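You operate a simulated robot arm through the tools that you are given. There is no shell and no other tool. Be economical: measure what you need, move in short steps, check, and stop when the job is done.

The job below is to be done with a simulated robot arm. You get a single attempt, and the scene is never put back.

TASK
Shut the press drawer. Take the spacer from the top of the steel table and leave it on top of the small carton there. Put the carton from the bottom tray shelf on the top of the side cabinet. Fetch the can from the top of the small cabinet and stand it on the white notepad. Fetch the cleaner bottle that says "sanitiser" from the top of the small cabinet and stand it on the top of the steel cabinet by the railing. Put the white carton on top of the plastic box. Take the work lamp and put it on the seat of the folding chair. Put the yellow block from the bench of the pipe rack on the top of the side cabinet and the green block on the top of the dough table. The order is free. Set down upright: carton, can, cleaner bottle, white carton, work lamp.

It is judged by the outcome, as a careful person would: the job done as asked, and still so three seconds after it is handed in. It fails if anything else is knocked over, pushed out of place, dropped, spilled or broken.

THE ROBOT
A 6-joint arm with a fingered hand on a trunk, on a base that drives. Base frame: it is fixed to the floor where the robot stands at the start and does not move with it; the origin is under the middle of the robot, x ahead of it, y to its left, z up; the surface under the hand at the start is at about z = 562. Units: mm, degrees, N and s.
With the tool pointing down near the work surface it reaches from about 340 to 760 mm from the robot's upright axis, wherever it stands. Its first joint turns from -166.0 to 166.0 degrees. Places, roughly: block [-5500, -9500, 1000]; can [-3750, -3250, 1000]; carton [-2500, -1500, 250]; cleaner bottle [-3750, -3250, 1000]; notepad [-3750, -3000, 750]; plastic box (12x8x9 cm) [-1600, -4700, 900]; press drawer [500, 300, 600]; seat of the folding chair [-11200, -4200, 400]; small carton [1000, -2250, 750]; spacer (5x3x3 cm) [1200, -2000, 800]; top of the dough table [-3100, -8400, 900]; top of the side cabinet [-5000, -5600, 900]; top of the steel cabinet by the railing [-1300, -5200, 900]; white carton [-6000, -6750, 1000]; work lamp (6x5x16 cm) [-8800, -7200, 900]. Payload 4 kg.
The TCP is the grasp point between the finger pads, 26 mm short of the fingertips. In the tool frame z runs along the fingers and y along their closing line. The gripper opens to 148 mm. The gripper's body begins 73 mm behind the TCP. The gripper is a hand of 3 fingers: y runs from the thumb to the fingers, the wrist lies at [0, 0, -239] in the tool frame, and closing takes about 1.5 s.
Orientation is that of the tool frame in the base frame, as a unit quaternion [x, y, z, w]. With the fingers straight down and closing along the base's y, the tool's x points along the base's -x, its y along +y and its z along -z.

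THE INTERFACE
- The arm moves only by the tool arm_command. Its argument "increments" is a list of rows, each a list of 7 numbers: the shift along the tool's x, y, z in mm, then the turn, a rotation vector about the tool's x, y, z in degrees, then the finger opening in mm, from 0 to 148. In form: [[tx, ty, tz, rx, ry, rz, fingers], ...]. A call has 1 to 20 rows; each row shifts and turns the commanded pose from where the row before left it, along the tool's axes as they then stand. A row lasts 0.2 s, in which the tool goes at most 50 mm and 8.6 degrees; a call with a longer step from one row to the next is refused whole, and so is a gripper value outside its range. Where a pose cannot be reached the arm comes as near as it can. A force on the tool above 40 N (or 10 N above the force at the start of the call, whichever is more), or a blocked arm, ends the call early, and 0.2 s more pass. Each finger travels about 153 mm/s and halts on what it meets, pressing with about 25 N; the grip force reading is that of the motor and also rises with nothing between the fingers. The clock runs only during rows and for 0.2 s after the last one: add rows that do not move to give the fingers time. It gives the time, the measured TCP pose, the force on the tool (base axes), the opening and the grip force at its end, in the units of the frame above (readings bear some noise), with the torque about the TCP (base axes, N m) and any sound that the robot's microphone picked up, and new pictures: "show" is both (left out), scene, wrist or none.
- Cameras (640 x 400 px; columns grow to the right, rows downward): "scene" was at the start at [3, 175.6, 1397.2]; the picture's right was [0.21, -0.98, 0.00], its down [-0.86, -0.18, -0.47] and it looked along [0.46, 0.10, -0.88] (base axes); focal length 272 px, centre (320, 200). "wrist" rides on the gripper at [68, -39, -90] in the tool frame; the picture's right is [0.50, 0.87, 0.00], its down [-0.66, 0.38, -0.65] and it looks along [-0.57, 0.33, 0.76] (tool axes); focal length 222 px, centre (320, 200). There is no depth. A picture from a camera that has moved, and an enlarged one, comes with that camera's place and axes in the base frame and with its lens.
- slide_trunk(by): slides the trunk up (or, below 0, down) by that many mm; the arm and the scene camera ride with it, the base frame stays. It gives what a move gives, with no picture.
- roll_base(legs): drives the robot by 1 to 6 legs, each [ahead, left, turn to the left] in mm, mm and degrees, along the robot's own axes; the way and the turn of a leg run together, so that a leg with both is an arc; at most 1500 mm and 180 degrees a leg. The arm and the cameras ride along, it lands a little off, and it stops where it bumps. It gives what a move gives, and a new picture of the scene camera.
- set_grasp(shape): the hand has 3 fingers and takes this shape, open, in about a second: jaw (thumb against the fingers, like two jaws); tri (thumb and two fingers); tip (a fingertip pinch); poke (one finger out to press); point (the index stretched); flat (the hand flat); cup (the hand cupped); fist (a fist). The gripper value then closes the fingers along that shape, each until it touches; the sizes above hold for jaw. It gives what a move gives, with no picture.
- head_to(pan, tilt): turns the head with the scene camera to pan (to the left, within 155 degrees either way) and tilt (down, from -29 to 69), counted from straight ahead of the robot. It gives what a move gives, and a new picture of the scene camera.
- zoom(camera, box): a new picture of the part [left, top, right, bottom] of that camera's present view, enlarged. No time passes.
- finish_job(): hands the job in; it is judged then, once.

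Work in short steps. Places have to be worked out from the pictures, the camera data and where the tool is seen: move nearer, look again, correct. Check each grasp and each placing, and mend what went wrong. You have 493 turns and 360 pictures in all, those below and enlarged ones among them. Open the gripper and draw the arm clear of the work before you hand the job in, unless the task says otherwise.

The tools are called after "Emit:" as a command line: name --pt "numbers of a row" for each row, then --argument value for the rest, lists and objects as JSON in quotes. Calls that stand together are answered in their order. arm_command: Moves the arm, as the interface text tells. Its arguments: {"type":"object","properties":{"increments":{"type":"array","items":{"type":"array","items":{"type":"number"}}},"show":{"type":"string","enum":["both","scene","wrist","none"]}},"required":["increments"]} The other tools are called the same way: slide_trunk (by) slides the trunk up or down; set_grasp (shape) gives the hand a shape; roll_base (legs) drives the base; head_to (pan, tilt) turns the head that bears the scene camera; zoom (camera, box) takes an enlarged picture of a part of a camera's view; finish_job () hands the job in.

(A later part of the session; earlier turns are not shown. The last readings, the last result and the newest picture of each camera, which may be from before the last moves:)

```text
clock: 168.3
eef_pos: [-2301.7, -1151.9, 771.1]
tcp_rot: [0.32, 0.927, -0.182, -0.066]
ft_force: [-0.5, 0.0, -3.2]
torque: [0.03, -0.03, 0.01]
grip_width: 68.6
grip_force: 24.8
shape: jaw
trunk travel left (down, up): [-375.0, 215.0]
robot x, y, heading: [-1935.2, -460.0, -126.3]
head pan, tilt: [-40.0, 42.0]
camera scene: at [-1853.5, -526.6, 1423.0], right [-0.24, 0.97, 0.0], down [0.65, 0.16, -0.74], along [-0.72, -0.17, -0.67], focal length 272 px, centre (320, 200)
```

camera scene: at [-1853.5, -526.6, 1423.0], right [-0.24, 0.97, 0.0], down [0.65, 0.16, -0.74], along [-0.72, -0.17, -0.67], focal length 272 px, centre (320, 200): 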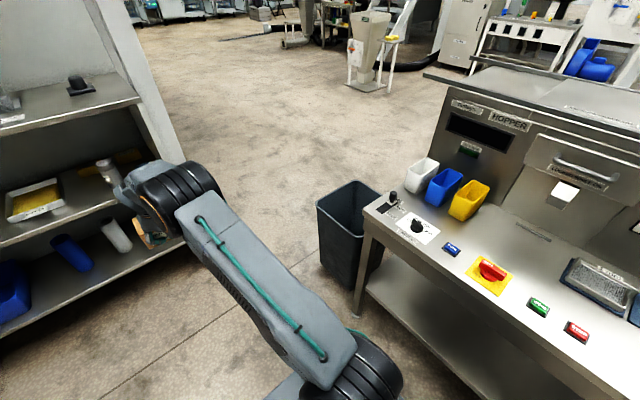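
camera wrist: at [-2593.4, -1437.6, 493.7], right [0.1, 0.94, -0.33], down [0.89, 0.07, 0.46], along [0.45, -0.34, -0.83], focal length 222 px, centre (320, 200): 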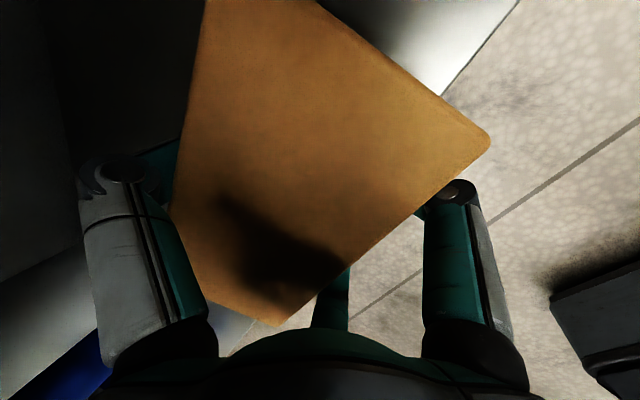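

The diagonal gap is only ~530 mm wide, tight for my 440 mm base. I take the longer way around the bench instead, with the carton leading on the open side.

Emit:
roll_base --legs '[[-1430, 0, 0], [0, 0, -90], [1000, 0, 0]]'

Emit:
head_to --pan 10 --tilt 20

```text
clock: 184.1
eef_pos: [-2535.8, 1686.1, 770.9]
tcp_rot: [0.888, 0.416, -0.081, -0.178]
ft_force: [-0.6, 0.8, -2.5]
torque: [-0.03, -0.05, -0.02]
grip_width: 68.4
grip_force: 24.7
shape: jaw
trunk travel left (down, up): [-375.0, 215.0]
robot x, y, heading: [-1855.0, 1300.7, 141.6]
head pan, tilt: [-40.0, 42.0]
camera scene: at [-1927.3, 1219.4, 1423.0], right [0.98, 0.2, 0.0], down [0.14, -0.66, -0.74], along [-0.15, 0.73, -0.67], focal length 272 px, centre (320, 200)
```

scene: 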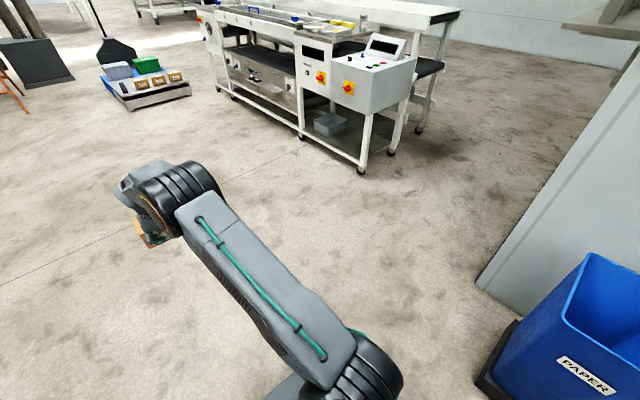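

```text
clock: 185.2
eef_pos: [-2535.9, 1686.8, 769.8]
tcp_rot: [0.888, 0.416, -0.08, -0.177]
ft_force: [0.1, -0.4, -2.1]
torque: [-0.07, -0.02, -0.01]
grip_width: 68.8
grip_force: 25.0
shape: jaw
trunk travel left (down, up): [-375.0, 215.0]
robot x, y, heading: [-1859.4, 1299.2, 142.0]
head pan, tilt: [10.0, 20.0]
camera scene: at [-1992.3, 1181.8, 1457.3], right [0.47, 0.88, 0.0], down [0.3, -0.16, -0.94], along [-0.83, 0.45, -0.34], focal length 272 px, centre (320, 200)
```

scene: 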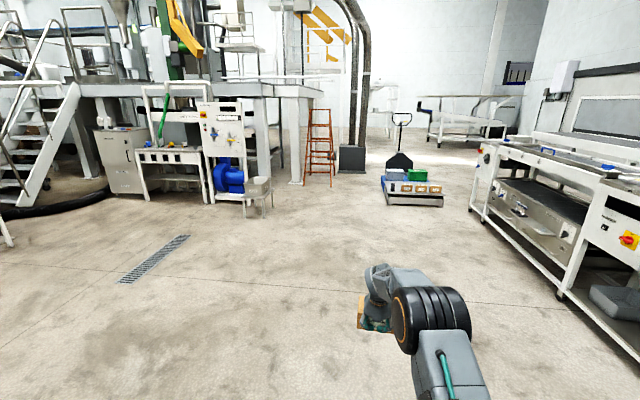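

Clear ahead. Look left (toward the small cabinet area) to plan.

Emit:
head_to --pan 75 --tilt 15

```text
clock: 186.6
eef_pos: [-2536.1, 1686.3, 770.1]
tcp_rot: [0.888, 0.416, -0.08, -0.177]
ft_force: [-0.7, -0.1, -3.1]
torque: [-0.06, -0.04, 0.01]
grip_width: 68.4
grip_force: 24.6
shape: jaw
trunk travel left (down, up): [-375.0, 215.0]
robot x, y, heading: [-1857.7, 1298.7, 141.9]
head pan, tilt: [75.0, 15.0]
camera scene: at [-1985.2, 1081.8, 1465.5], right [-0.6, 0.8, 0.0], down [0.21, 0.15, -0.97], along [-0.77, -0.58, -0.26], focal length 272 px, centre (320, 200)
```

scene: 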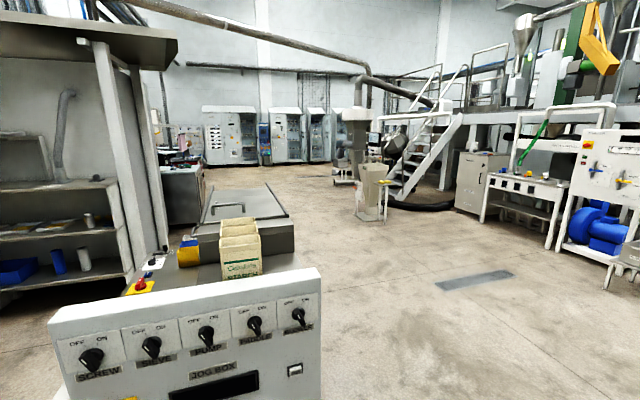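

The dark cabinet behind the pillar (left) is likely the small cabinet. I drive around the bench and down the open aisle.

Emit:
roll_base --legs '[[690, 0, 0], [0, 0, 91], [1500, 0, 0], [1400, 0, 0]]'

Emit:
head_to --pan 20 --tilt 15

```text
clock: 207.7
eef_pos: [-4537.8, -1213.2, 770.6]
tcp_rot: [0.336, 0.922, -0.182, -0.069]
ft_force: [-0.2, -0.3, -3.3]
torque: [0.04, -0.03, 0.03]
grip_width: 67.9
grip_force: 24.8
shape: jaw
trunk travel left (down, up): [-375.0, 215.0]
robot x, y, heading: [-4152.1, -536.9, -128.2]
head pan, tilt: [75.0, 15.0]
camera scene: at [-3932.3, -661.6, 1465.5], right [-0.8, -0.6, 0.0], down [-0.15, 0.21, -0.97], along [0.58, -0.77, -0.26], focal length 272 px, centre (320, 200)
```

scene: 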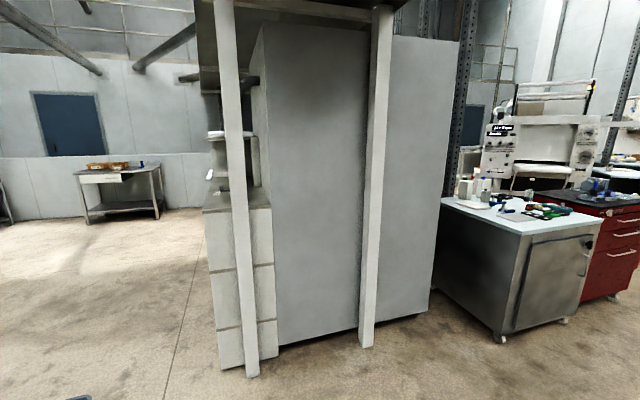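

```text
clock: 208.9
eef_pos: [-4538.8, -1213.0, 770.8]
tcp_rot: [0.335, 0.922, -0.181, -0.07]
ft_force: [0.4, 0.8, -3.2]
torque: [0.04, -0.06, 0.02]
grip_width: 68.0
grip_force: 25.0
shape: jaw
trunk travel left (down, up): [-375.0, 215.0]
robot x, y, heading: [-4154.4, -537.9, -128.3]
head pan, tilt: [20.0, 15.0]
camera scene: at [-4017.5, -675.5, 1465.4], right [-0.95, 0.31, 0.0], down [0.08, 0.25, -0.97], along [-0.3, -0.92, -0.26], focal length 272 px, centre (320, 200)
```

scene: 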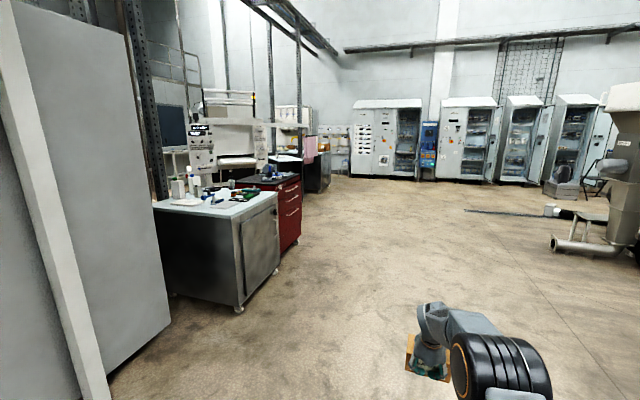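

Small cabinet (items on white top) and a red one sit on the left; the way ahead is open. I go on toward the side cabinet with the carton first.

Emit:
roll_base --legs '[[1500, 150, 0], [1500, 150, 0]]'

Emit:
head_to --pan 35 --tilt 15

```text
refused: leg 1 is longer than a leg can be; nothing moved
```

```text
clock: 209.7
eef_pos: [-4538.9, -1214.2, 769.8]
tcp_rot: [0.335, 0.922, -0.181, -0.069]
ft_force: [0.4, -0.6, -3.3]
torque: [0.05, -0.05, 0.01]
grip_width: 68.1
grip_force: 24.9
shape: jaw
trunk travel left (down, up): [-375.0, 215.0]
robot x, y, heading: [-4151.8, -535.4, -128.2]
head pan, tilt: [35.0, 15.0]
camera scene: at [-3993.6, -680.0, 1465.4], right [-1.0, 0.06, 0.0], down [0.02, 0.26, -0.97], along [-0.06, -0.96, -0.26], focal length 272 px, centre (320, 200)
```

scene: 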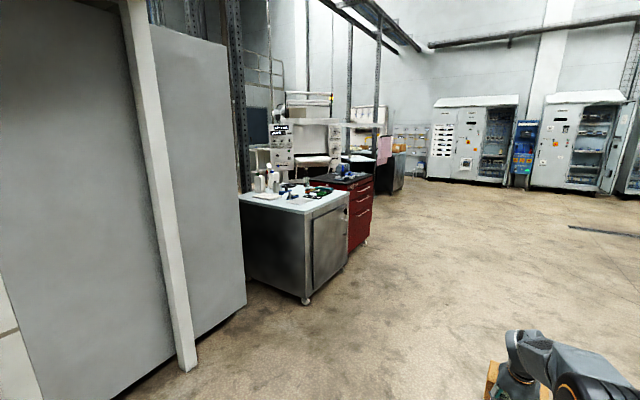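

Emit:
roll_base --legs '[[1480, 150, 0], [1480, 150, 0]]'

Emit:
head_to --pan 40 --tilt 18

```text
clock: 224.1
eef_pos: [-6182.1, -3704.5, 771.0]
tcp_rot: [0.342, 0.919, -0.182, -0.07]
ft_force: [-0.2, 0.3, -3.0]
torque: [0.08, -0.06, -0.01]
grip_width: 68.2
grip_force: 24.6
shape: jaw
trunk travel left (down, up): [-375.0, 215.0]
robot x, y, heading: [-5781.0, -3031.3, -129.4]
head pan, tilt: [35.0, 15.0]
camera scene: at [-5628.1, -3181.3, 1465.4], right [-1.0, 0.07, 0.0], down [0.02, 0.26, -0.97], along [-0.07, -0.96, -0.26], focal length 272 px, centre (320, 200)
```

scene: 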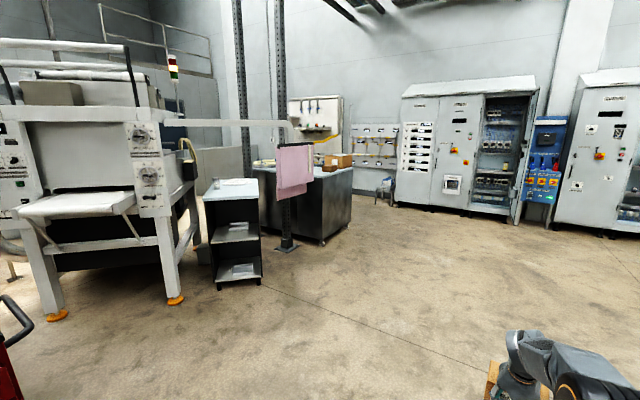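

```text
clock: 224.7
eef_pos: [-6181.4, -3703.6, 771.1]
tcp_rot: [0.343, 0.919, -0.181, -0.07]
ft_force: [-0.1, 0.5, -2.2]
torque: [0.06, -0.04, 0.0]
grip_width: 67.8
grip_force: 24.6
shape: jaw
trunk travel left (down, up): [-375.0, 215.0]
robot x, y, heading: [-5785.7, -3035.3, -128.9]
head pan, tilt: [40.0, 18.0]
camera scene: at [-5620.0, -3181.5, 1460.6], right [-1.0, -0.01, 0.0], down [0.0, 0.31, -0.95], along [0.01, -0.95, -0.31], focal length 272 px, centre (320, 200)
```

scene: 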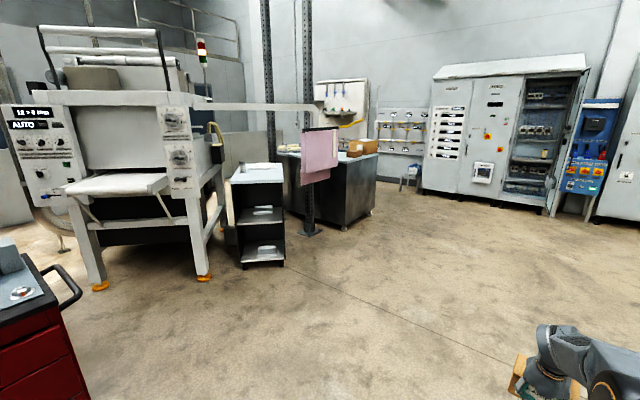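

The side cabinet seems to be the small open unit with white top at px (258,200). Zoom to see its top.

Emit:
zoom --camera "scene" --box '[210, 120, 410, 280]'

```text
2.50 times, centred on (310, 200) of scene
camera zoom: at [-5620.0, -3181.5, 1460.6], right [-1.0, -0.01, 0.0], down [0.0, 0.31, -0.95], along [0.01, -0.95, -0.31], focal length 680 px, centre (345, 200)
```

zoom: 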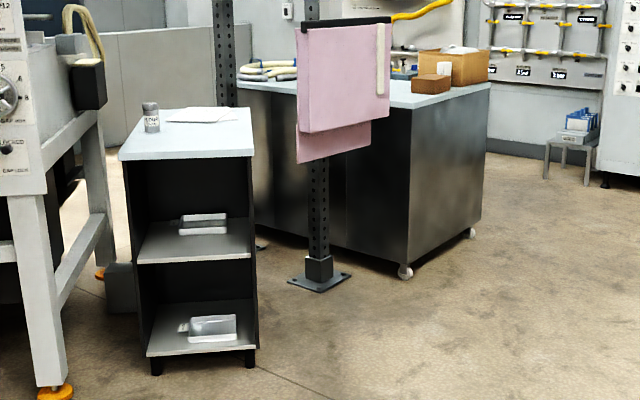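

The side cabinet stands with its open front toward me; a can and papers are at its back half. I turn to face it and approach.

Emit:
roll_base --legs '[[0, 0, 47], [1400, 330, 0]]'

Emit:
head_to --pan 0 --tilt 35

```text
clock: 234.1
eef_pos: [-5026.4, -5134.7, 770.2]
tcp_rot: [-0.055, 0.979, -0.194, 0.008]
ft_force: [1.0, 0.3, -2.9]
torque: [0.07, 0.0, -0.01]
grip_width: 67.7
grip_force: 24.9
shape: jaw
trunk travel left (down, up): [-375.0, 215.0]
robot x, y, heading: [-5247.9, -4389.9, -81.7]
head pan, tilt: [40.0, 18.0]
camera scene: at [-5029.2, -4365.7, 1460.6], right [-0.67, -0.74, 0.0], down [-0.23, 0.21, -0.95], along [0.71, -0.64, -0.31], focal length 272 px, centre (320, 200)
```

scene: 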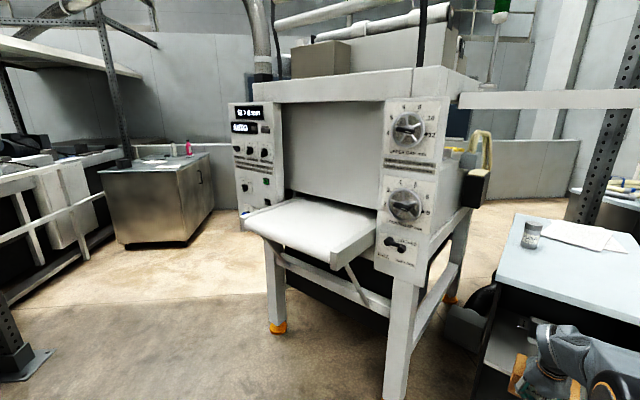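

```text
clock: 235.2
eef_pos: [-5027.5, -5133.5, 771.9]
tcp_rot: [-0.054, 0.979, -0.195, 0.008]
ft_force: [-0.3, 0.5, -3.8]
torque: [0.05, -0.06, -0.01]
grip_width: 67.8
grip_force: 25.1
shape: jaw
trunk travel left (down, up): [-375.0, 215.0]
robot x, y, heading: [-5249.6, -4386.9, -82.0]
head pan, tilt: [0.0, 35.0]
camera scene: at [-5086.3, -4390.4, 1433.5], right [-0.99, -0.14, 0.0], down [-0.08, 0.57, -0.82], along [0.11, -0.81, -0.57], focal length 272 px, centre (320, 200)
```

scene: 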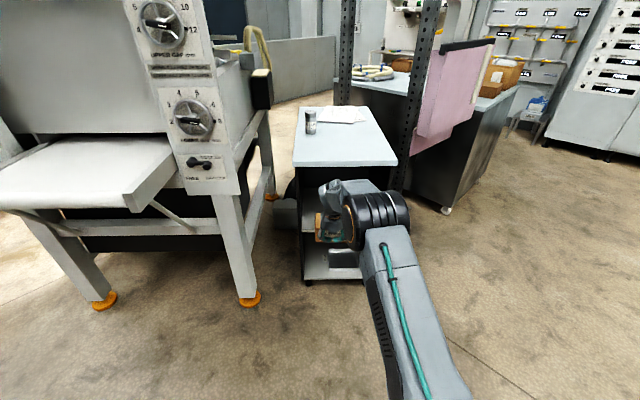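

Top of the cabinet is about z 905. Raise the trunk 200 and hand 60 more before going over it.

Emit:
slide_trunk --by 200

Emit:
arm_command --pt "0 -11 -28 0 0 0 40" --pt "0 -11 -28 0 0 0 40" --show "none"

Emit:
roll_base --legs '[[300, 0, 0]]'

```text
clock: 237.4
eef_pos: [-5026.8, -5133.4, 970.0]
tcp_rot: [-0.055, 0.979, -0.194, 0.008]
ft_force: [-0.7, 0.4, -3.1]
torque: [0.09, 0.03, -0.01]
grip_width: 67.5
grip_force: 24.8
shape: jaw
trunk travel left (down, up): [-575.0, 15.0]
robot x, y, heading: [-5252.4, -4389.5, -81.9]
head pan, tilt: [0.0, 35.0]
```

```text
clock: 238.0
eef_pos: [-5022.8, -5123.1, 1026.7]
tcp_rot: [-0.05, 0.979, -0.198, 0.005]
ft_force: [0.0, 0.4, -3.3]
torque: [0.05, -0.03, 0.05]
grip_width: 67.8
grip_force: 25.1
shape: jaw
out of reach, approached as far as the arm can: row 2
trunk travel left (down, up): [-575.0, 15.0]
robot x, y, heading: [-5250.7, -4384.6, -82.2]
head pan, tilt: [0.0, 35.0]
```

```text
clock: 240.0
eef_pos: [-4975.5, -5420.5, 1025.6]
tcp_rot: [-0.053, 0.979, -0.198, 0.006]
ft_force: [-0.1, 0.5, -3.1]
torque: [0.04, -0.01, 0.01]
grip_width: 67.7
grip_force: 24.5
shape: jaw
trunk travel left (down, up): [-575.0, 15.0]
robot x, y, heading: [-5206.1, -4683.2, -81.7]
head pan, tilt: [0.0, 35.0]
camera scene: at [-5043.8, -4686.9, 1633.4], right [-0.99, -0.14, 0.0], down [-0.08, 0.57, -0.82], along [0.12, -0.81, -0.57], focal length 272 px, centre (320, 200)
```

scene: 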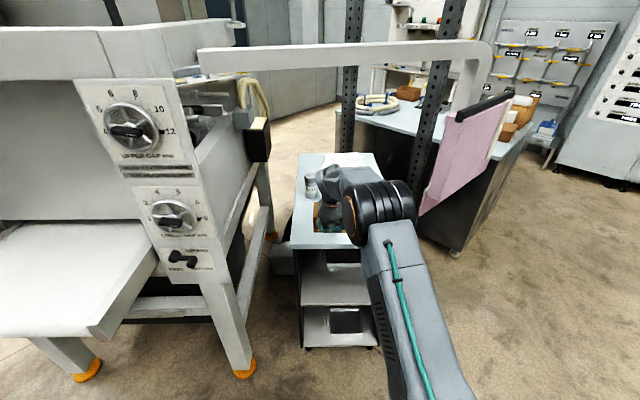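

Check with the wrist camera where the carton is relative to the cabinet top.

Emit:
arm_command --pt "0 0 0 0 0 0 40" --show "wrist"

Emit:
zoom --camera "scene" --box '[260, 130, 440, 270]'

```text
clock: 240.4
eef_pos: [-4977.1, -5419.7, 1026.1]
tcp_rot: [-0.054, 0.979, -0.198, 0.005]
ft_force: [0.9, -0.9, -2.7]
torque: [0.04, 0.0, 0.01]
grip_width: 67.7
grip_force: 24.8
shape: jaw
trunk travel left (down, up): [-575.0, 15.0]
robot x, y, heading: [-5205.9, -4678.9, -81.9]
head pan, tilt: [0.0, 35.0]
camera wrist: at [-5043.3, -5427.7, 1124.0], right [-0.59, 0.74, -0.33], down [0.59, 0.67, 0.45], along [0.55, 0.07, -0.83], focal length 222 px, centre (320, 200)
```

wrist: 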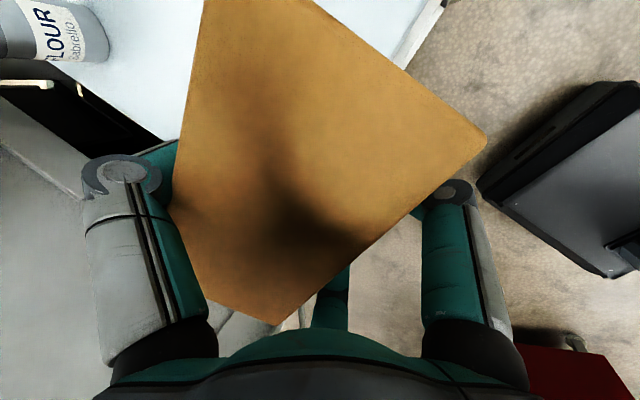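

```text
2.86 times, centred on (350, 200) of scene
camera zoom: at [-5043.9, -4686.3, 1633.5], right [-0.99, -0.14, 0.0], down [-0.08, 0.57, -0.82], along [0.12, -0.81, -0.57], focal length 777 px, centre (234, 200)
```

zoom: 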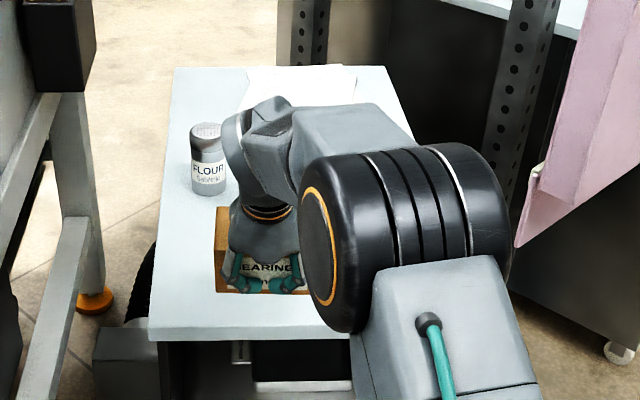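

Carton hangs level over the front. I shift base ahead 107 and right 70 so the carton ends near (-5030,-5560), clear of the flour can.

Emit:
roll_base --legs '[[107, -70, 0]]'

Emit:
zoom --camera "scene" --box '[240, 130, 440, 290]'

```text
clock: 241.7
eef_pos: [-5031.0, -5536.0, 1025.1]
tcp_rot: [-0.053, 0.979, -0.198, 0.006]
ft_force: [0.8, 0.2, -3.5]
torque: [0.07, 0.01, -0.02]
grip_width: 67.5
grip_force: 24.5
shape: jaw
trunk travel left (down, up): [-575.0, 15.0]
robot x, y, heading: [-5261.7, -4797.4, -81.9]
head pan, tilt: [0.0, 35.0]
camera scene: at [-5098.4, -4802.8, 1633.5], right [-0.99, -0.14, 0.0], down [-0.08, 0.57, -0.82], along [0.12, -0.81, -0.57], focal length 272 px, centre (320, 200)
```

scene: 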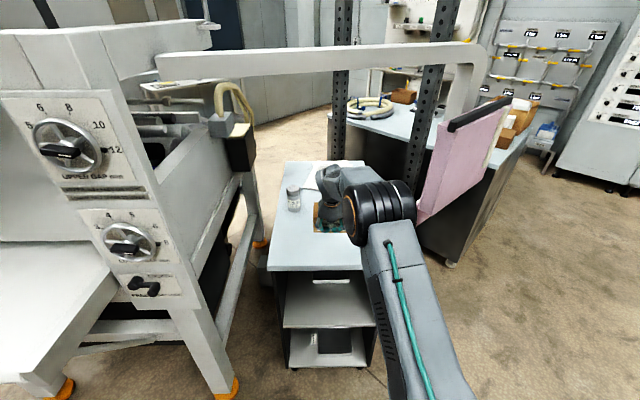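

```text
2.50 times, centred on (340, 210) of scene
camera zoom: at [-5098.4, -4802.8, 1633.5], right [-0.99, -0.14, 0.0], down [-0.08, 0.57, -0.82], along [0.12, -0.81, -0.57], focal length 680 px, centre (270, 175)
```

zoom: 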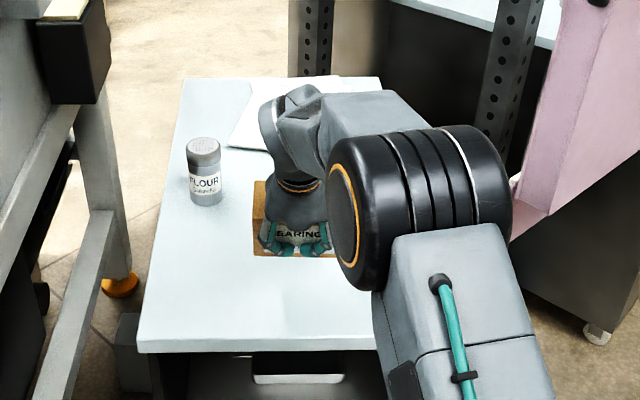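

Well above a free area. Lower in decreasing steps until contact.

Emit:
arm_command --pt "0 7.5 18.5 0 0 0 40" --pt "0 7.5 18.5 0 0 0 40" --pt "0 3 7.4 0 0 0 40" --pt "0 1.5 3.7 0 0 0 40" --pt "0 1.5 3.7 0 0 0 40" --pt "0 1.5 3.7 0 0 0 40" --pt "0 1.5 3.7 0 0 0 40" --show "none"

Emit:
zoom --camera "scene" --box '[240, 130, 440, 290]'

```text
clock: 243.3
eef_pos: [-5030.9, -5534.9, 962.6]
tcp_rot: [-0.053, 0.979, -0.197, 0.005]
ft_force: [-0.3, 0.5, -2.0]
torque: [0.07, -0.02, -0.01]
grip_width: 67.7
grip_force: 24.8
shape: jaw
trunk travel left (down, up): [-575.0, 15.0]
robot x, y, heading: [-5259.5, -4798.0, -81.9]
head pan, tilt: [0.0, 35.0]
```

```text
2.50 times, centred on (340, 210) of scene
camera zoom: at [-5098.1, -4802.1, 1633.5], right [-0.99, -0.14, 0.0], down [-0.08, 0.57, -0.82], along [0.12, -0.81, -0.57], focal length 680 px, centre (270, 175)
```

zoom: 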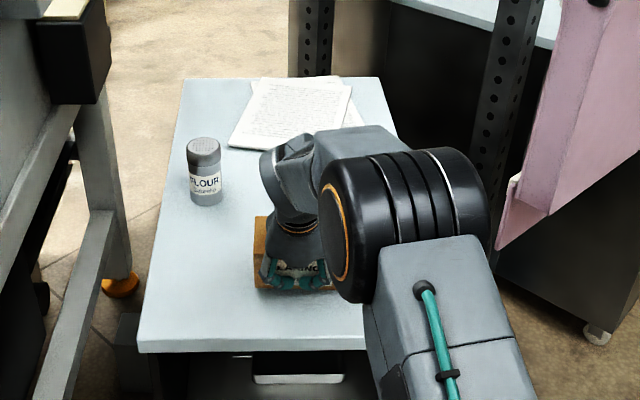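

Not yet in contact. Continue in small steps.

Emit:
arm_command --pt "0 1.5 3.7 0 0 0 40" --pt "0 1.5 3.7 0 0 0 40" --pt "0 1.5 3.7 0 0 0 40" --pt "0 1.5 3.7 0 0 0 40" --pt "0 1.5 3.7 0 0 0 40" --pt "0 1.5 3.7 0 0 0 40" --pt "0 1.5 3.7 0 0 0 40" --pt "0 1.5 3.7 0 0 0 40" --show "none"

Emit:
zoom --camera "scene" --box '[280, 190, 400, 280]'

```text
clock: 244.9
eef_pos: [-5030.5, -5538.7, 945.7]
tcp_rot: [-0.054, 0.977, -0.206, 0.008]
ft_force: [-1.7, 3.2, 19.2]
torque: [0.3, 0.09, 0.02]
grip_width: 68.6
grip_force: 24.7
shape: jaw
trunk travel left (down, up): [-575.0, 15.0]
robot x, y, heading: [-5261.2, -4798.1, -81.4]
head pan, tilt: [0.0, 35.0]
stopped in row 7: the force on the tool passed its limit at 43 N (the readings are from after the stop); the commanded pose is now the measured one
```

```text
4.44 times, centred on (340, 235) of scene
camera zoom: at [-5099.3, -4798.6, 1633.5], right [-0.99, -0.14, 0.0], down [-0.08, 0.57, -0.82], along [0.12, -0.81, -0.57], focal length 1209 px, centre (231, 44)
```

zoom: 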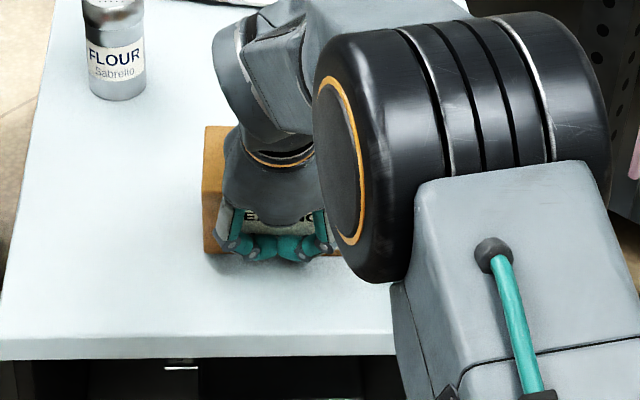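

Contact. Ease up 2 mm, open, check, then rise.

Emit:
arm_command --pt "0 -1 -2 0 0 0 60" --pt "0 0 0 0 0 0 80" --pt "0 0 0 0 0 0 105" --pt "0 0 0 0 0 0 130" --pt "0 0 0 0 0 0 130" --pt "0 -6 -14 0 0 0 130" --pt "0 -12 -28 0 0 0 130" --pt "0 -16 -38 0 0 0 130" --pt "0 -16 -38 0 0 0 130" --show "wrist"

Emit:
zoom --camera "scene" --box '[240, 150, 400, 280]'

```text
clock: 246.9
eef_pos: [-5024.0, -5530.1, 1065.9]
tcp_rot: [-0.051, 0.977, -0.206, 0.005]
ft_force: [-0.2, -0.3, -0.2]
torque: [-0.03, -0.02, -0.03]
grip_width: 129.9
grip_force: 0.0
shape: jaw
out of reach, approached as far as the arm can: row 9
trunk travel left (down, up): [-575.0, 15.0]
robot x, y, heading: [-5258.5, -4796.3, -81.7]
head pan, tilt: [0.0, 35.0]
camera wrist: at [-5090.9, -5536.6, 1163.5], right [-0.58, 0.74, -0.34], down [0.6, 0.67, 0.44], along [0.55, 0.05, -0.83], focal length 222 px, centre (320, 200)
```

wrist: 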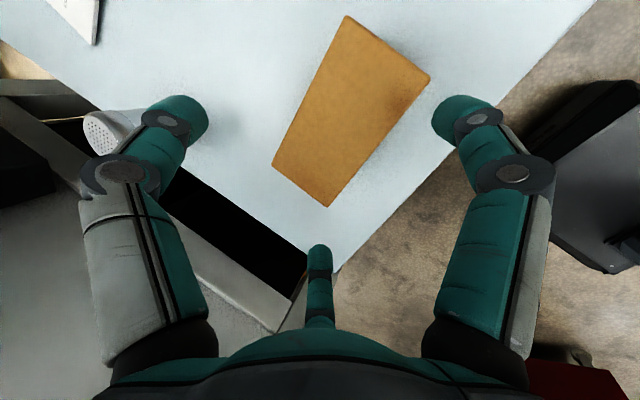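

```text
3.08 times, centred on (320, 215) of scene
camera zoom: at [-5098.2, -4801.2, 1633.4], right [-0.99, -0.14, 0.0], down [-0.08, 0.57, -0.82], along [0.12, -0.81, -0.57], focal length 837 px, centre (320, 154)
```

zoom: 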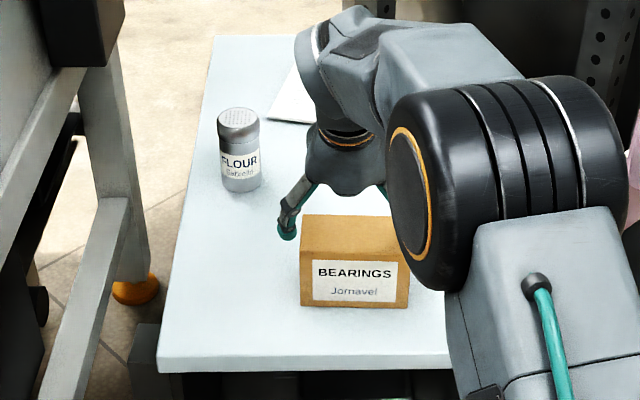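

Carton is placed upright. Now look for the white carton near (-6000,-6750).

Emit:
head_to --pan -28 --tilt 18

```text
clock: 247.8
eef_pos: [-5022.8, -5531.3, 1064.0]
tcp_rot: [-0.051, 0.977, -0.206, 0.004]
ft_force: [0.4, 1.1, -0.3]
torque: [-0.03, -0.01, 0.0]
grip_width: 130.2
grip_force: 0.0
shape: jaw
trunk travel left (down, up): [-575.0, 15.0]
robot x, y, heading: [-5258.1, -4795.3, -81.7]
head pan, tilt: [-28.0, 18.0]
camera scene: at [-5142.4, -4802.4, 1660.5], right [-0.94, 0.34, 0.0], down [0.1, 0.29, -0.95], along [-0.32, -0.9, -0.31], focal length 272 px, centre (320, 200)
```

scene: 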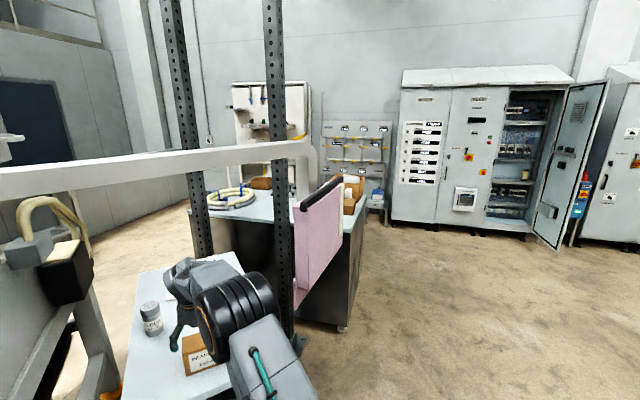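

The table with boxes is beyond. I back off, turn right and drive toward its right side.

Emit:
roll_base --legs '[[-450, 0, 0], [0, 0, -48], [1450, 0, 0]]'

Emit:
head_to --pan 20 --tilt 25

```text
clock: 259.4
eef_pos: [-6665.0, -6095.2, 1064.8]
tcp_rot: [0.366, 0.908, -0.189, -0.083]
ft_force: [-0.3, -0.4, 0.3]
torque: [0.0, 0.02, -0.02]
grip_width: 130.1
grip_force: 0.0
shape: jaw
trunk travel left (down, up): [-575.0, 15.0]
robot x, y, heading: [-6258.5, -5440.4, -131.3]
head pan, tilt: [-28.0, 18.0]
camera scene: at [-6186.4, -5533.6, 1660.6], right [-0.35, 0.94, 0.0], down [0.29, 0.11, -0.95], along [-0.89, -0.33, -0.31], focal length 272 px, centre (320, 200)
```

scene: 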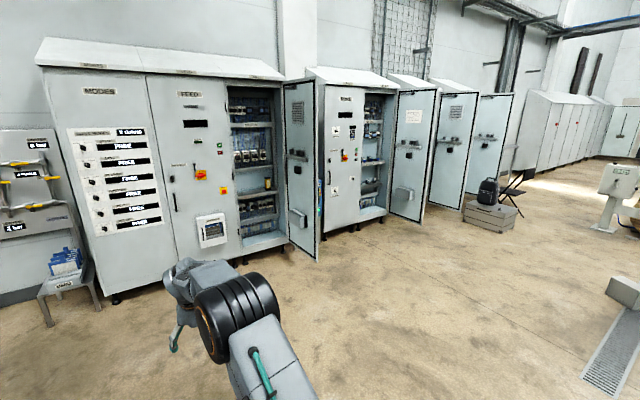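

```text
clock: 260.6
eef_pos: [-6662.4, -6095.7, 1065.2]
tcp_rot: [0.365, 0.908, -0.189, -0.083]
ft_force: [0.1, -0.1, 0.5]
torque: [0.0, -0.02, -0.01]
grip_width: 130.0
grip_force: 0.1
shape: jaw
trunk travel left (down, up): [-575.0, 15.0]
robot x, y, heading: [-6262.8, -5440.9, -131.3]
head pan, tilt: [20.0, 25.0]
camera scene: at [-6132.8, -5586.5, 1649.2], right [-0.93, 0.37, 0.0], down [0.16, 0.39, -0.91], along [-0.33, -0.84, -0.42], focal length 272 px, centre (320, 200)
```

scene: 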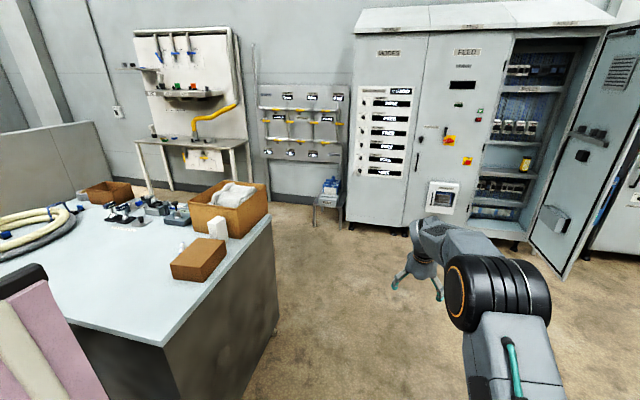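

The white carton stands between the brown box and the open carton. Zoom in.

Emit:
zoom --camera "scene" --box '[140, 160, 300, 280]'

```text
3.33 times, centred on (220, 220) of scene
camera zoom: at [-6132.8, -5586.5, 1649.2], right [-0.93, 0.37, 0.0], down [0.16, 0.39, -0.91], along [-0.33, -0.84, -0.42], focal length 907 px, centre (653, 133)
```

zoom: 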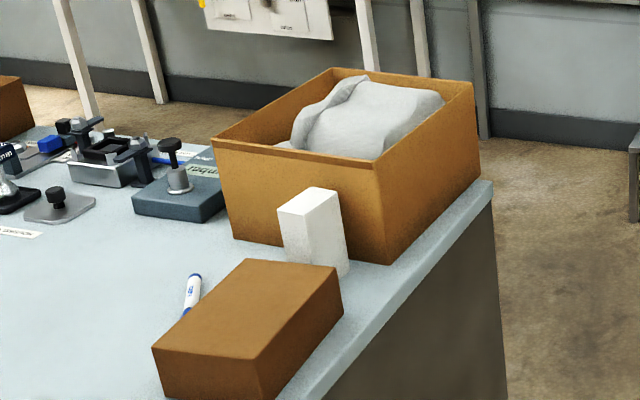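

The white carton is a small upright box between a brown box and a tall open carton. I turn to face the table's right side and strafe alongside.

Emit:
roll_base --legs '[[0, 0, 94], [0, -960, 0]]'

Emit:
head_to --pan 0 --tilt 32

```text
clock: 269.6
eef_pos: [-6156.3, -6564.8, 1065.5]
tcp_rot: [-0.42, 0.884, -0.189, 0.082]
ft_force: [0.4, 0.1, 0.3]
torque: [0.01, 0.0, 0.02]
grip_width: 130.0
grip_force: 0.1
shape: jaw
trunk travel left (down, up): [-575.0, 15.0]
robot x, y, heading: [-6835.9, -6213.9, -36.8]
head pan, tilt: [20.0, 25.0]
camera scene: at [-6704.4, -6074.0, 1649.3], right [-0.29, -0.96, 0.0], down [-0.4, 0.12, -0.91], along [0.87, -0.26, -0.42], focal length 272 px, centre (320, 200)
```

scene: 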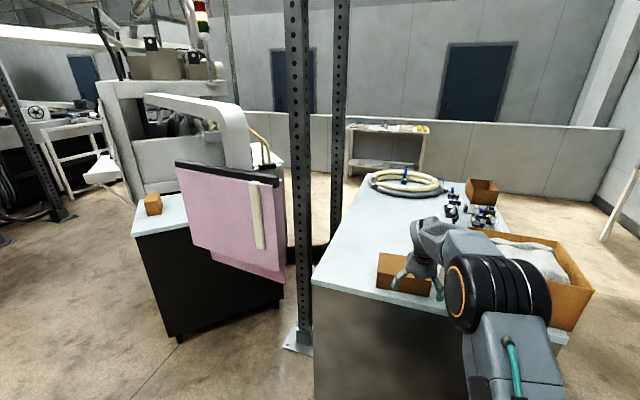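

```text
clock: 270.5
eef_pos: [-6154.8, -6564.9, 1063.5]
tcp_rot: [-0.419, 0.884, -0.189, 0.083]
ft_force: [-0.1, -0.1, -0.5]
torque: [0.01, 0.0, 0.02]
grip_width: 129.8
grip_force: 0.0
shape: jaw
trunk travel left (down, up): [-575.0, 15.0]
robot x, y, heading: [-6840.9, -6211.7, -36.9]
head pan, tilt: [0.0, 32.0]
camera scene: at [-6720.8, -6100.9, 1638.1], right [-0.6, -0.8, 0.0], down [-0.42, 0.32, -0.85], along [0.68, -0.51, -0.53], focal length 272 px, centre (320, 200)
```

scene: 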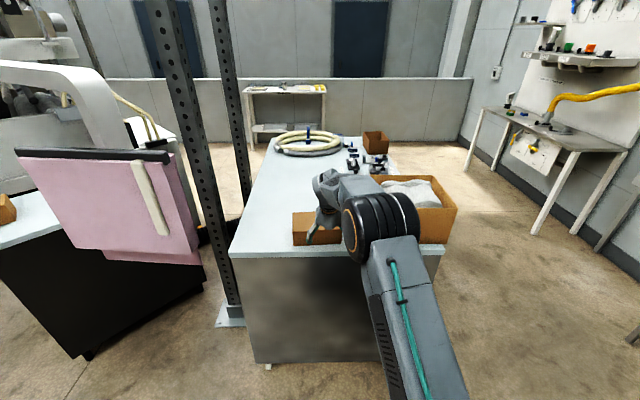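

I retract the hand toward me and straighten it (thumb far, two fingers near), then drive up to the table.

Emit:
arm_command --pt "0 36 -16 0 0 0 100" --pt "0 36 -16 0 0 0 100" --pt "0 36 -16 0 0 0 100" --pt "0 36 -16 0 0 0 100" --pt "0 0 0 -8 0 0 100" --pt "0 0 0 -8 0 0 100" --show "none"

Emit:
roll_base --legs '[[390, 0, 0]]'

Emit:
arm_command --pt "0 0 0 0 0 0 100" --show "wrist"

```text
clock: 271.9
eef_pos: [-6278.7, -6459.0, 1062.3]
tcp_rot: [-0.424, 0.903, -0.068, 0.022]
ft_force: [0.0, 0.4, 0.2]
torque: [0.01, 0.02, 0.01]
grip_width: 100.3
grip_force: 0.1
shape: jaw
out of reach, approached as far as the arm can: row 6
trunk travel left (down, up): [-575.0, 15.0]
robot x, y, heading: [-6841.3, -6211.0, -36.9]
head pan, tilt: [0.0, 32.0]
```

```text
clock: 274.3
eef_pos: [-5963.8, -6691.7, 1062.7]
tcp_rot: [-0.425, 0.902, -0.068, 0.022]
ft_force: [-0.4, -0.4, 0.1]
torque: [0.0, -0.01, 0.05]
grip_width: 100.3
grip_force: 0.0
shape: jaw
trunk travel left (down, up): [-575.0, 15.0]
robot x, y, heading: [-6529.3, -6446.1, -36.5]
head pan, tilt: [0.0, 32.0]
camera scene: at [-6408.1, -6335.1, 1638.1], right [-0.6, -0.8, 0.0], down [-0.42, 0.32, -0.85], along [0.68, -0.51, -0.53], focal length 272 px, centre (320, 200)
```

scene: 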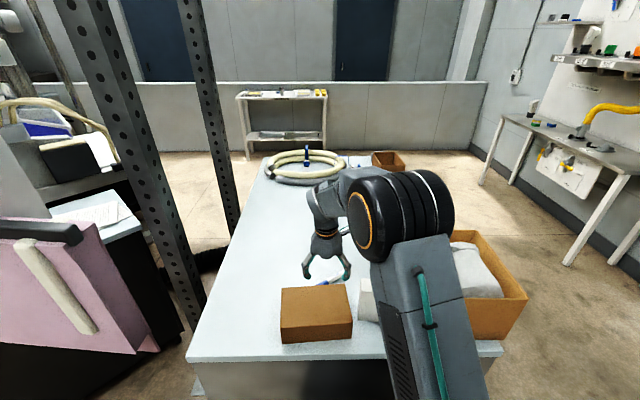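

```text
clock: 274.7
eef_pos: [-5964.1, -6693.2, 1062.8]
tcp_rot: [-0.425, 0.902, -0.069, 0.023]
ft_force: [-0.5, -0.2, -0.4]
torque: [0.0, -0.03, 0.02]
grip_width: 100.3
grip_force: 0.0
shape: jaw
trunk travel left (down, up): [-575.0, 15.0]
robot x, y, heading: [-6533.6, -6443.4, -36.5]
head pan, tilt: [0.0, 32.0]
camera wrist: at [-5987.1, -6759.3, 1158.4], right [-0.98, 0.16, -0.11], down [0.06, 0.81, 0.58], along [0.19, 0.56, -0.81], focal length 222 px, centre (320, 200)
```

wrist: 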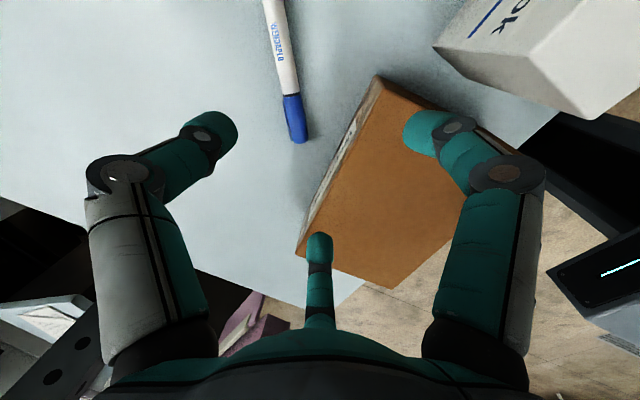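

The white carton is to the right of the hand. Move right 90 mm and look again.

Emit:
slide_trunk --by 15

Emit:
arm_command --pt "45 0 0 0 0 0 100" --pt "45 0 0 0 0 0 100" --show "both"

```text
clock: 275.3
eef_pos: [-5963.1, -6691.3, 1078.2]
tcp_rot: [-0.426, 0.902, -0.068, 0.023]
ft_force: [0.0, 0.2, -0.6]
torque: [-0.02, -0.03, 0.0]
grip_width: 100.5
grip_force: 0.0
shape: jaw
trunk travel left (down, up): [-590.0, 0.0]
robot x, y, heading: [-6533.6, -6447.2, -36.4]
head pan, tilt: [0.0, 32.0]
```

```text
clock: 275.9
eef_pos: [-6020.4, -6725.8, 1059.4]
tcp_rot: [-0.417, 0.905, -0.079, 0.017]
ft_force: [0.0, 1.2, 1.9]
torque: [0.02, 0.1, -0.07]
grip_width: 99.4
grip_force: 0.0
shape: jaw
out of reach, approached as far as the arm can: row 1, 2
trunk travel left (down, up): [-590.0, 0.0]
robot x, y, heading: [-6528.7, -6449.6, -36.7]
head pan, tilt: [0.0, 32.0]
camera scene: at [-6408.8, -6335.1, 1653.2], right [-0.6, -0.8, 0.0], down [-0.42, 0.32, -0.85], along [0.68, -0.51, -0.53], focal length 272 px, centre (320, 200)
camera wrist: at [-6044.6, -6790.4, 1156.5], right [-0.98, 0.17, -0.12], down [0.08, 0.82, 0.56], along [0.2, 0.54, -0.82], focal length 222 px, centre (320, 200)
```

scene: 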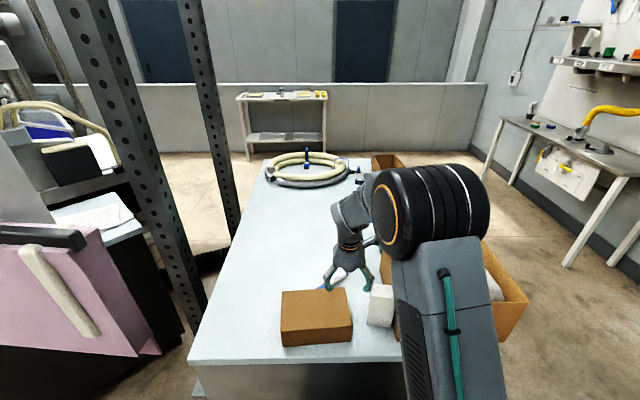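
wrist: 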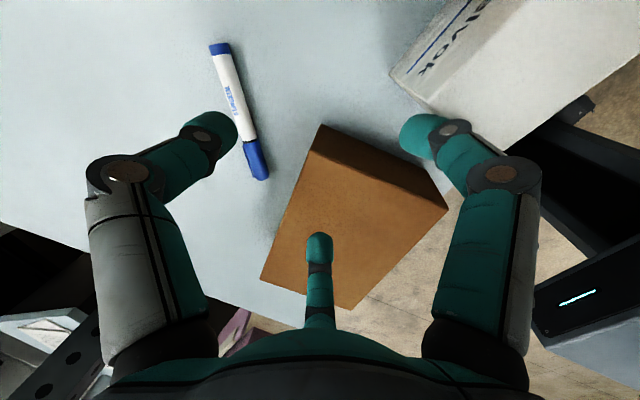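

The spot is tight between the boxes. I back off 170 mm and try the "tip" shape (two-finger pinch) to see its geometry.

Emit:
roll_base --legs '[[-190, 0, 0]]'

Emit:
set_grasp --shape "tip"

Emit:
arm_command --pt "0 0 0 5 0 0 100" --pt "0 0 0 5 0 0 100" --show "both"

```text
clock: 277.5
eef_pos: [-6172.2, -6612.6, 1059.9]
tcp_rot: [-0.418, 0.905, -0.079, 0.018]
ft_force: [-0.2, 0.0, -0.5]
torque: [-0.02, -0.02, 0.05]
grip_width: 100.2
grip_force: 0.0
shape: jaw
trunk travel left (down, up): [-590.0, 0.0]
robot x, y, heading: [-6676.8, -6332.1, -36.8]
head pan, tilt: [0.0, 32.0]
camera scene: at [-6560.4, -6221.5, 1653.2], right [-0.6, -0.8, 0.0], down [-0.42, 0.32, -0.85], along [0.68, -0.51, -0.53], focal length 272 px, centre (320, 200)
```

scene: 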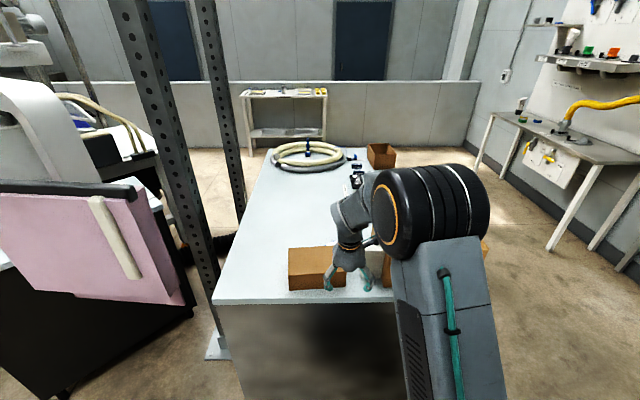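

```text
clock: 278.4
eef_pos: [-6171.4, -6611.8, 1058.9]
tcp_rot: [-0.417, 0.905, -0.079, 0.017]
ft_force: [-0.5, -0.2, -0.7]
torque: [-0.02, -0.03, -0.02]
grip_width: 147.8
grip_force: 0.1
shape: tip
trunk travel left (down, up): [-590.0, 0.0]
robot x, y, heading: [-6681.6, -6334.6, -36.6]
head pan, tilt: [0.0, 32.0]
```

```text
clock: 279.0
eef_pos: [-6170.8, -6611.8, 1060.5]
tcp_rot: [-0.415, 0.894, -0.158, 0.054]
ft_force: [0.0, 0.1, 0.5]
torque: [0.05, -0.01, -0.07]
grip_width: 100.5
grip_force: 0.0
shape: tip
trunk travel left (down, up): [-590.0, 0.0]
robot x, y, heading: [-6679.1, -6337.9, -36.9]
head pan, tilt: [0.0, 32.0]
camera scene: at [-6560.0, -6221.7, 1653.1], right [-0.6, -0.8, 0.0], down [-0.42, 0.32, -0.85], along [0.68, -0.51, -0.53], focal length 272 px, centre (320, 200)
camera wrist: at [-6208.3, -6665.9, 1159.3], right [-0.95, 0.14, -0.27], down [0.0, 0.88, 0.47], along [0.3, 0.45, -0.84], focal length 222 px, centre (320, 200)
```

scene: 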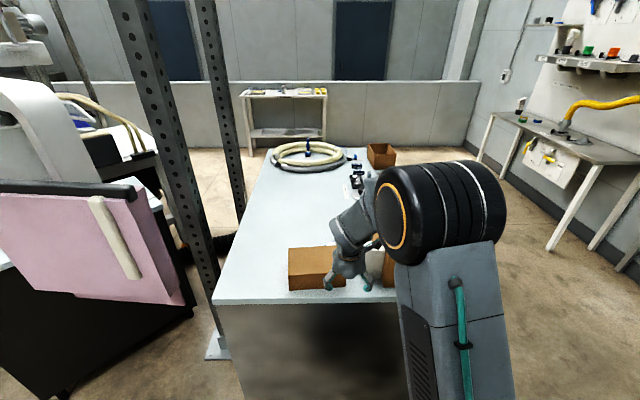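
wrist: 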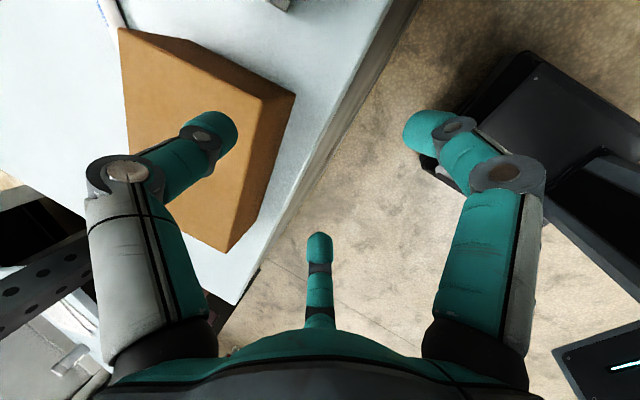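

The tip shape looks the same when open. I'll use jaw at ~100 mm carefully; extend forward and right to view the carton from above.

Emit:
set_grasp --shape "jaw"

Emit:
arm_command --pt "0 -9 -20 0 0 0 100" --pt "30 -28 0 0 0 0 100" --pt "30 -28 8 0 0 0 100" --pt "20 -20 7 0 0 -3 100" --show "both"

```text
clock: 279.9
eef_pos: [-6171.7, -6612.3, 1059.3]
tcp_rot: [-0.416, 0.894, -0.158, 0.054]
ft_force: [0.3, 0.2, 0.2]
torque: [0.03, 0.02, -0.03]
grip_width: 148.0
grip_force: 0.0
shape: jaw
trunk travel left (down, up): [-590.0, 0.0]
robot x, y, heading: [-6678.4, -6334.5, -36.8]
head pan, tilt: [0.0, 32.0]
```

```text
clock: 280.9
eef_pos: [-6159.7, -6691.9, 1075.2]
tcp_rot: [-0.431, 0.885, -0.17, 0.043]
ft_force: [0.3, 0.1, -0.5]
torque: [0.01, 0.02, -0.01]
grip_width: 100.4
grip_force: 0.0
shape: jaw
out of reach, approached as far as the arm can: row 3, 4
trunk travel left (down, up): [-590.0, 0.0]
robot x, y, heading: [-6677.9, -6333.8, -37.0]
head pan, tilt: [0.0, 32.0]
camera scene: at [-6559.8, -6222.2, 1653.2], right [-0.6, -0.8, 0.0], down [-0.42, 0.32, -0.85], along [0.68, -0.51, -0.53], focal length 272 px, centre (320, 200)
camera wrist: at [-6192.9, -6741.9, 1178.3], right [-0.96, 0.1, -0.26], down [-0.02, 0.9, 0.44], along [0.28, 0.43, -0.86], focal length 222 px, centre (320, 200)
```

scene: 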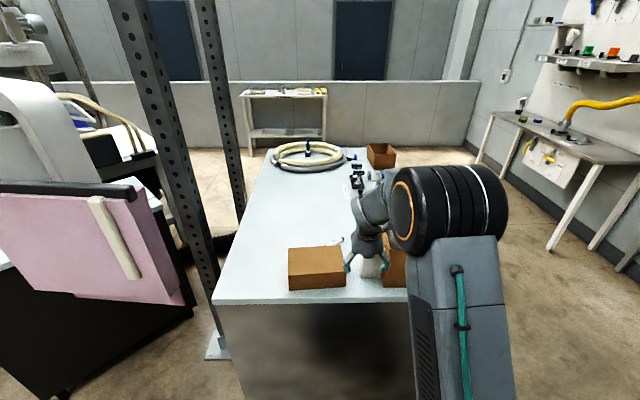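
wrist: 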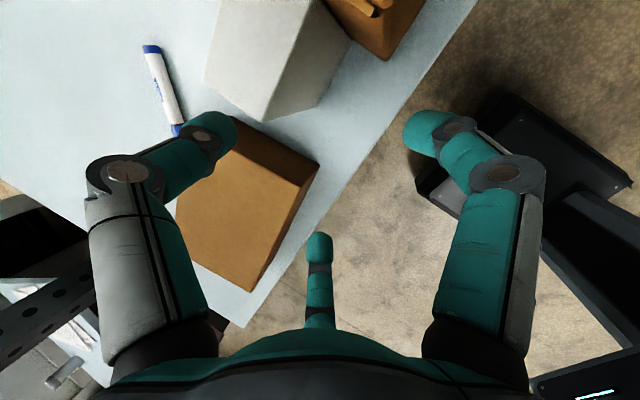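

Emit:
zoom --camera "wrist" --box '[180, 0, 440, 170]'

Emit:
zoom --camera "scene" --box '[280, 190, 430, 310]'

```text
2.35 times, centred on (310, 85) of wrist
camera zoom: at [-6192.9, -6741.9, 1178.3], right [-0.96, 0.1, -0.26], down [-0.02, 0.9, 0.44], along [0.28, 0.43, -0.86], focal length 523 px, centre (344, 471)
```

zoom: 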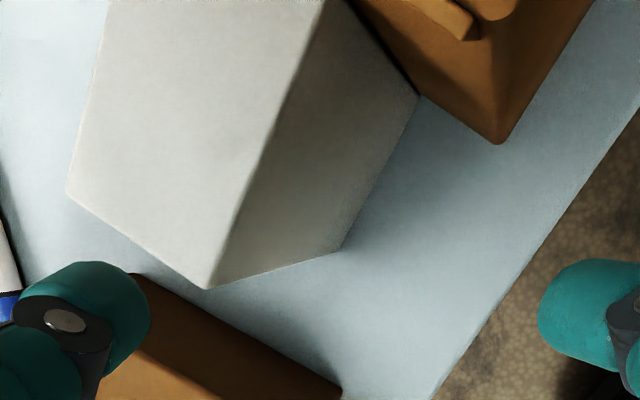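

```text
3.33 times, centred on (355, 250) of scene
camera zoom: at [-6559.8, -6222.2, 1653.2], right [-0.6, -0.8, 0.0], down [-0.42, 0.32, -0.85], along [0.68, -0.51, -0.53], focal length 907 px, centre (203, 33)
```

zoom: 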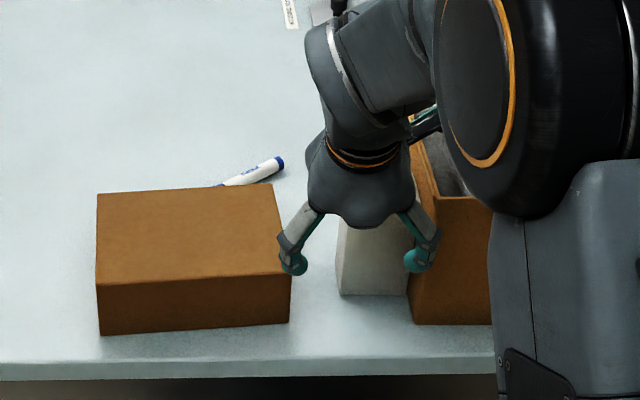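

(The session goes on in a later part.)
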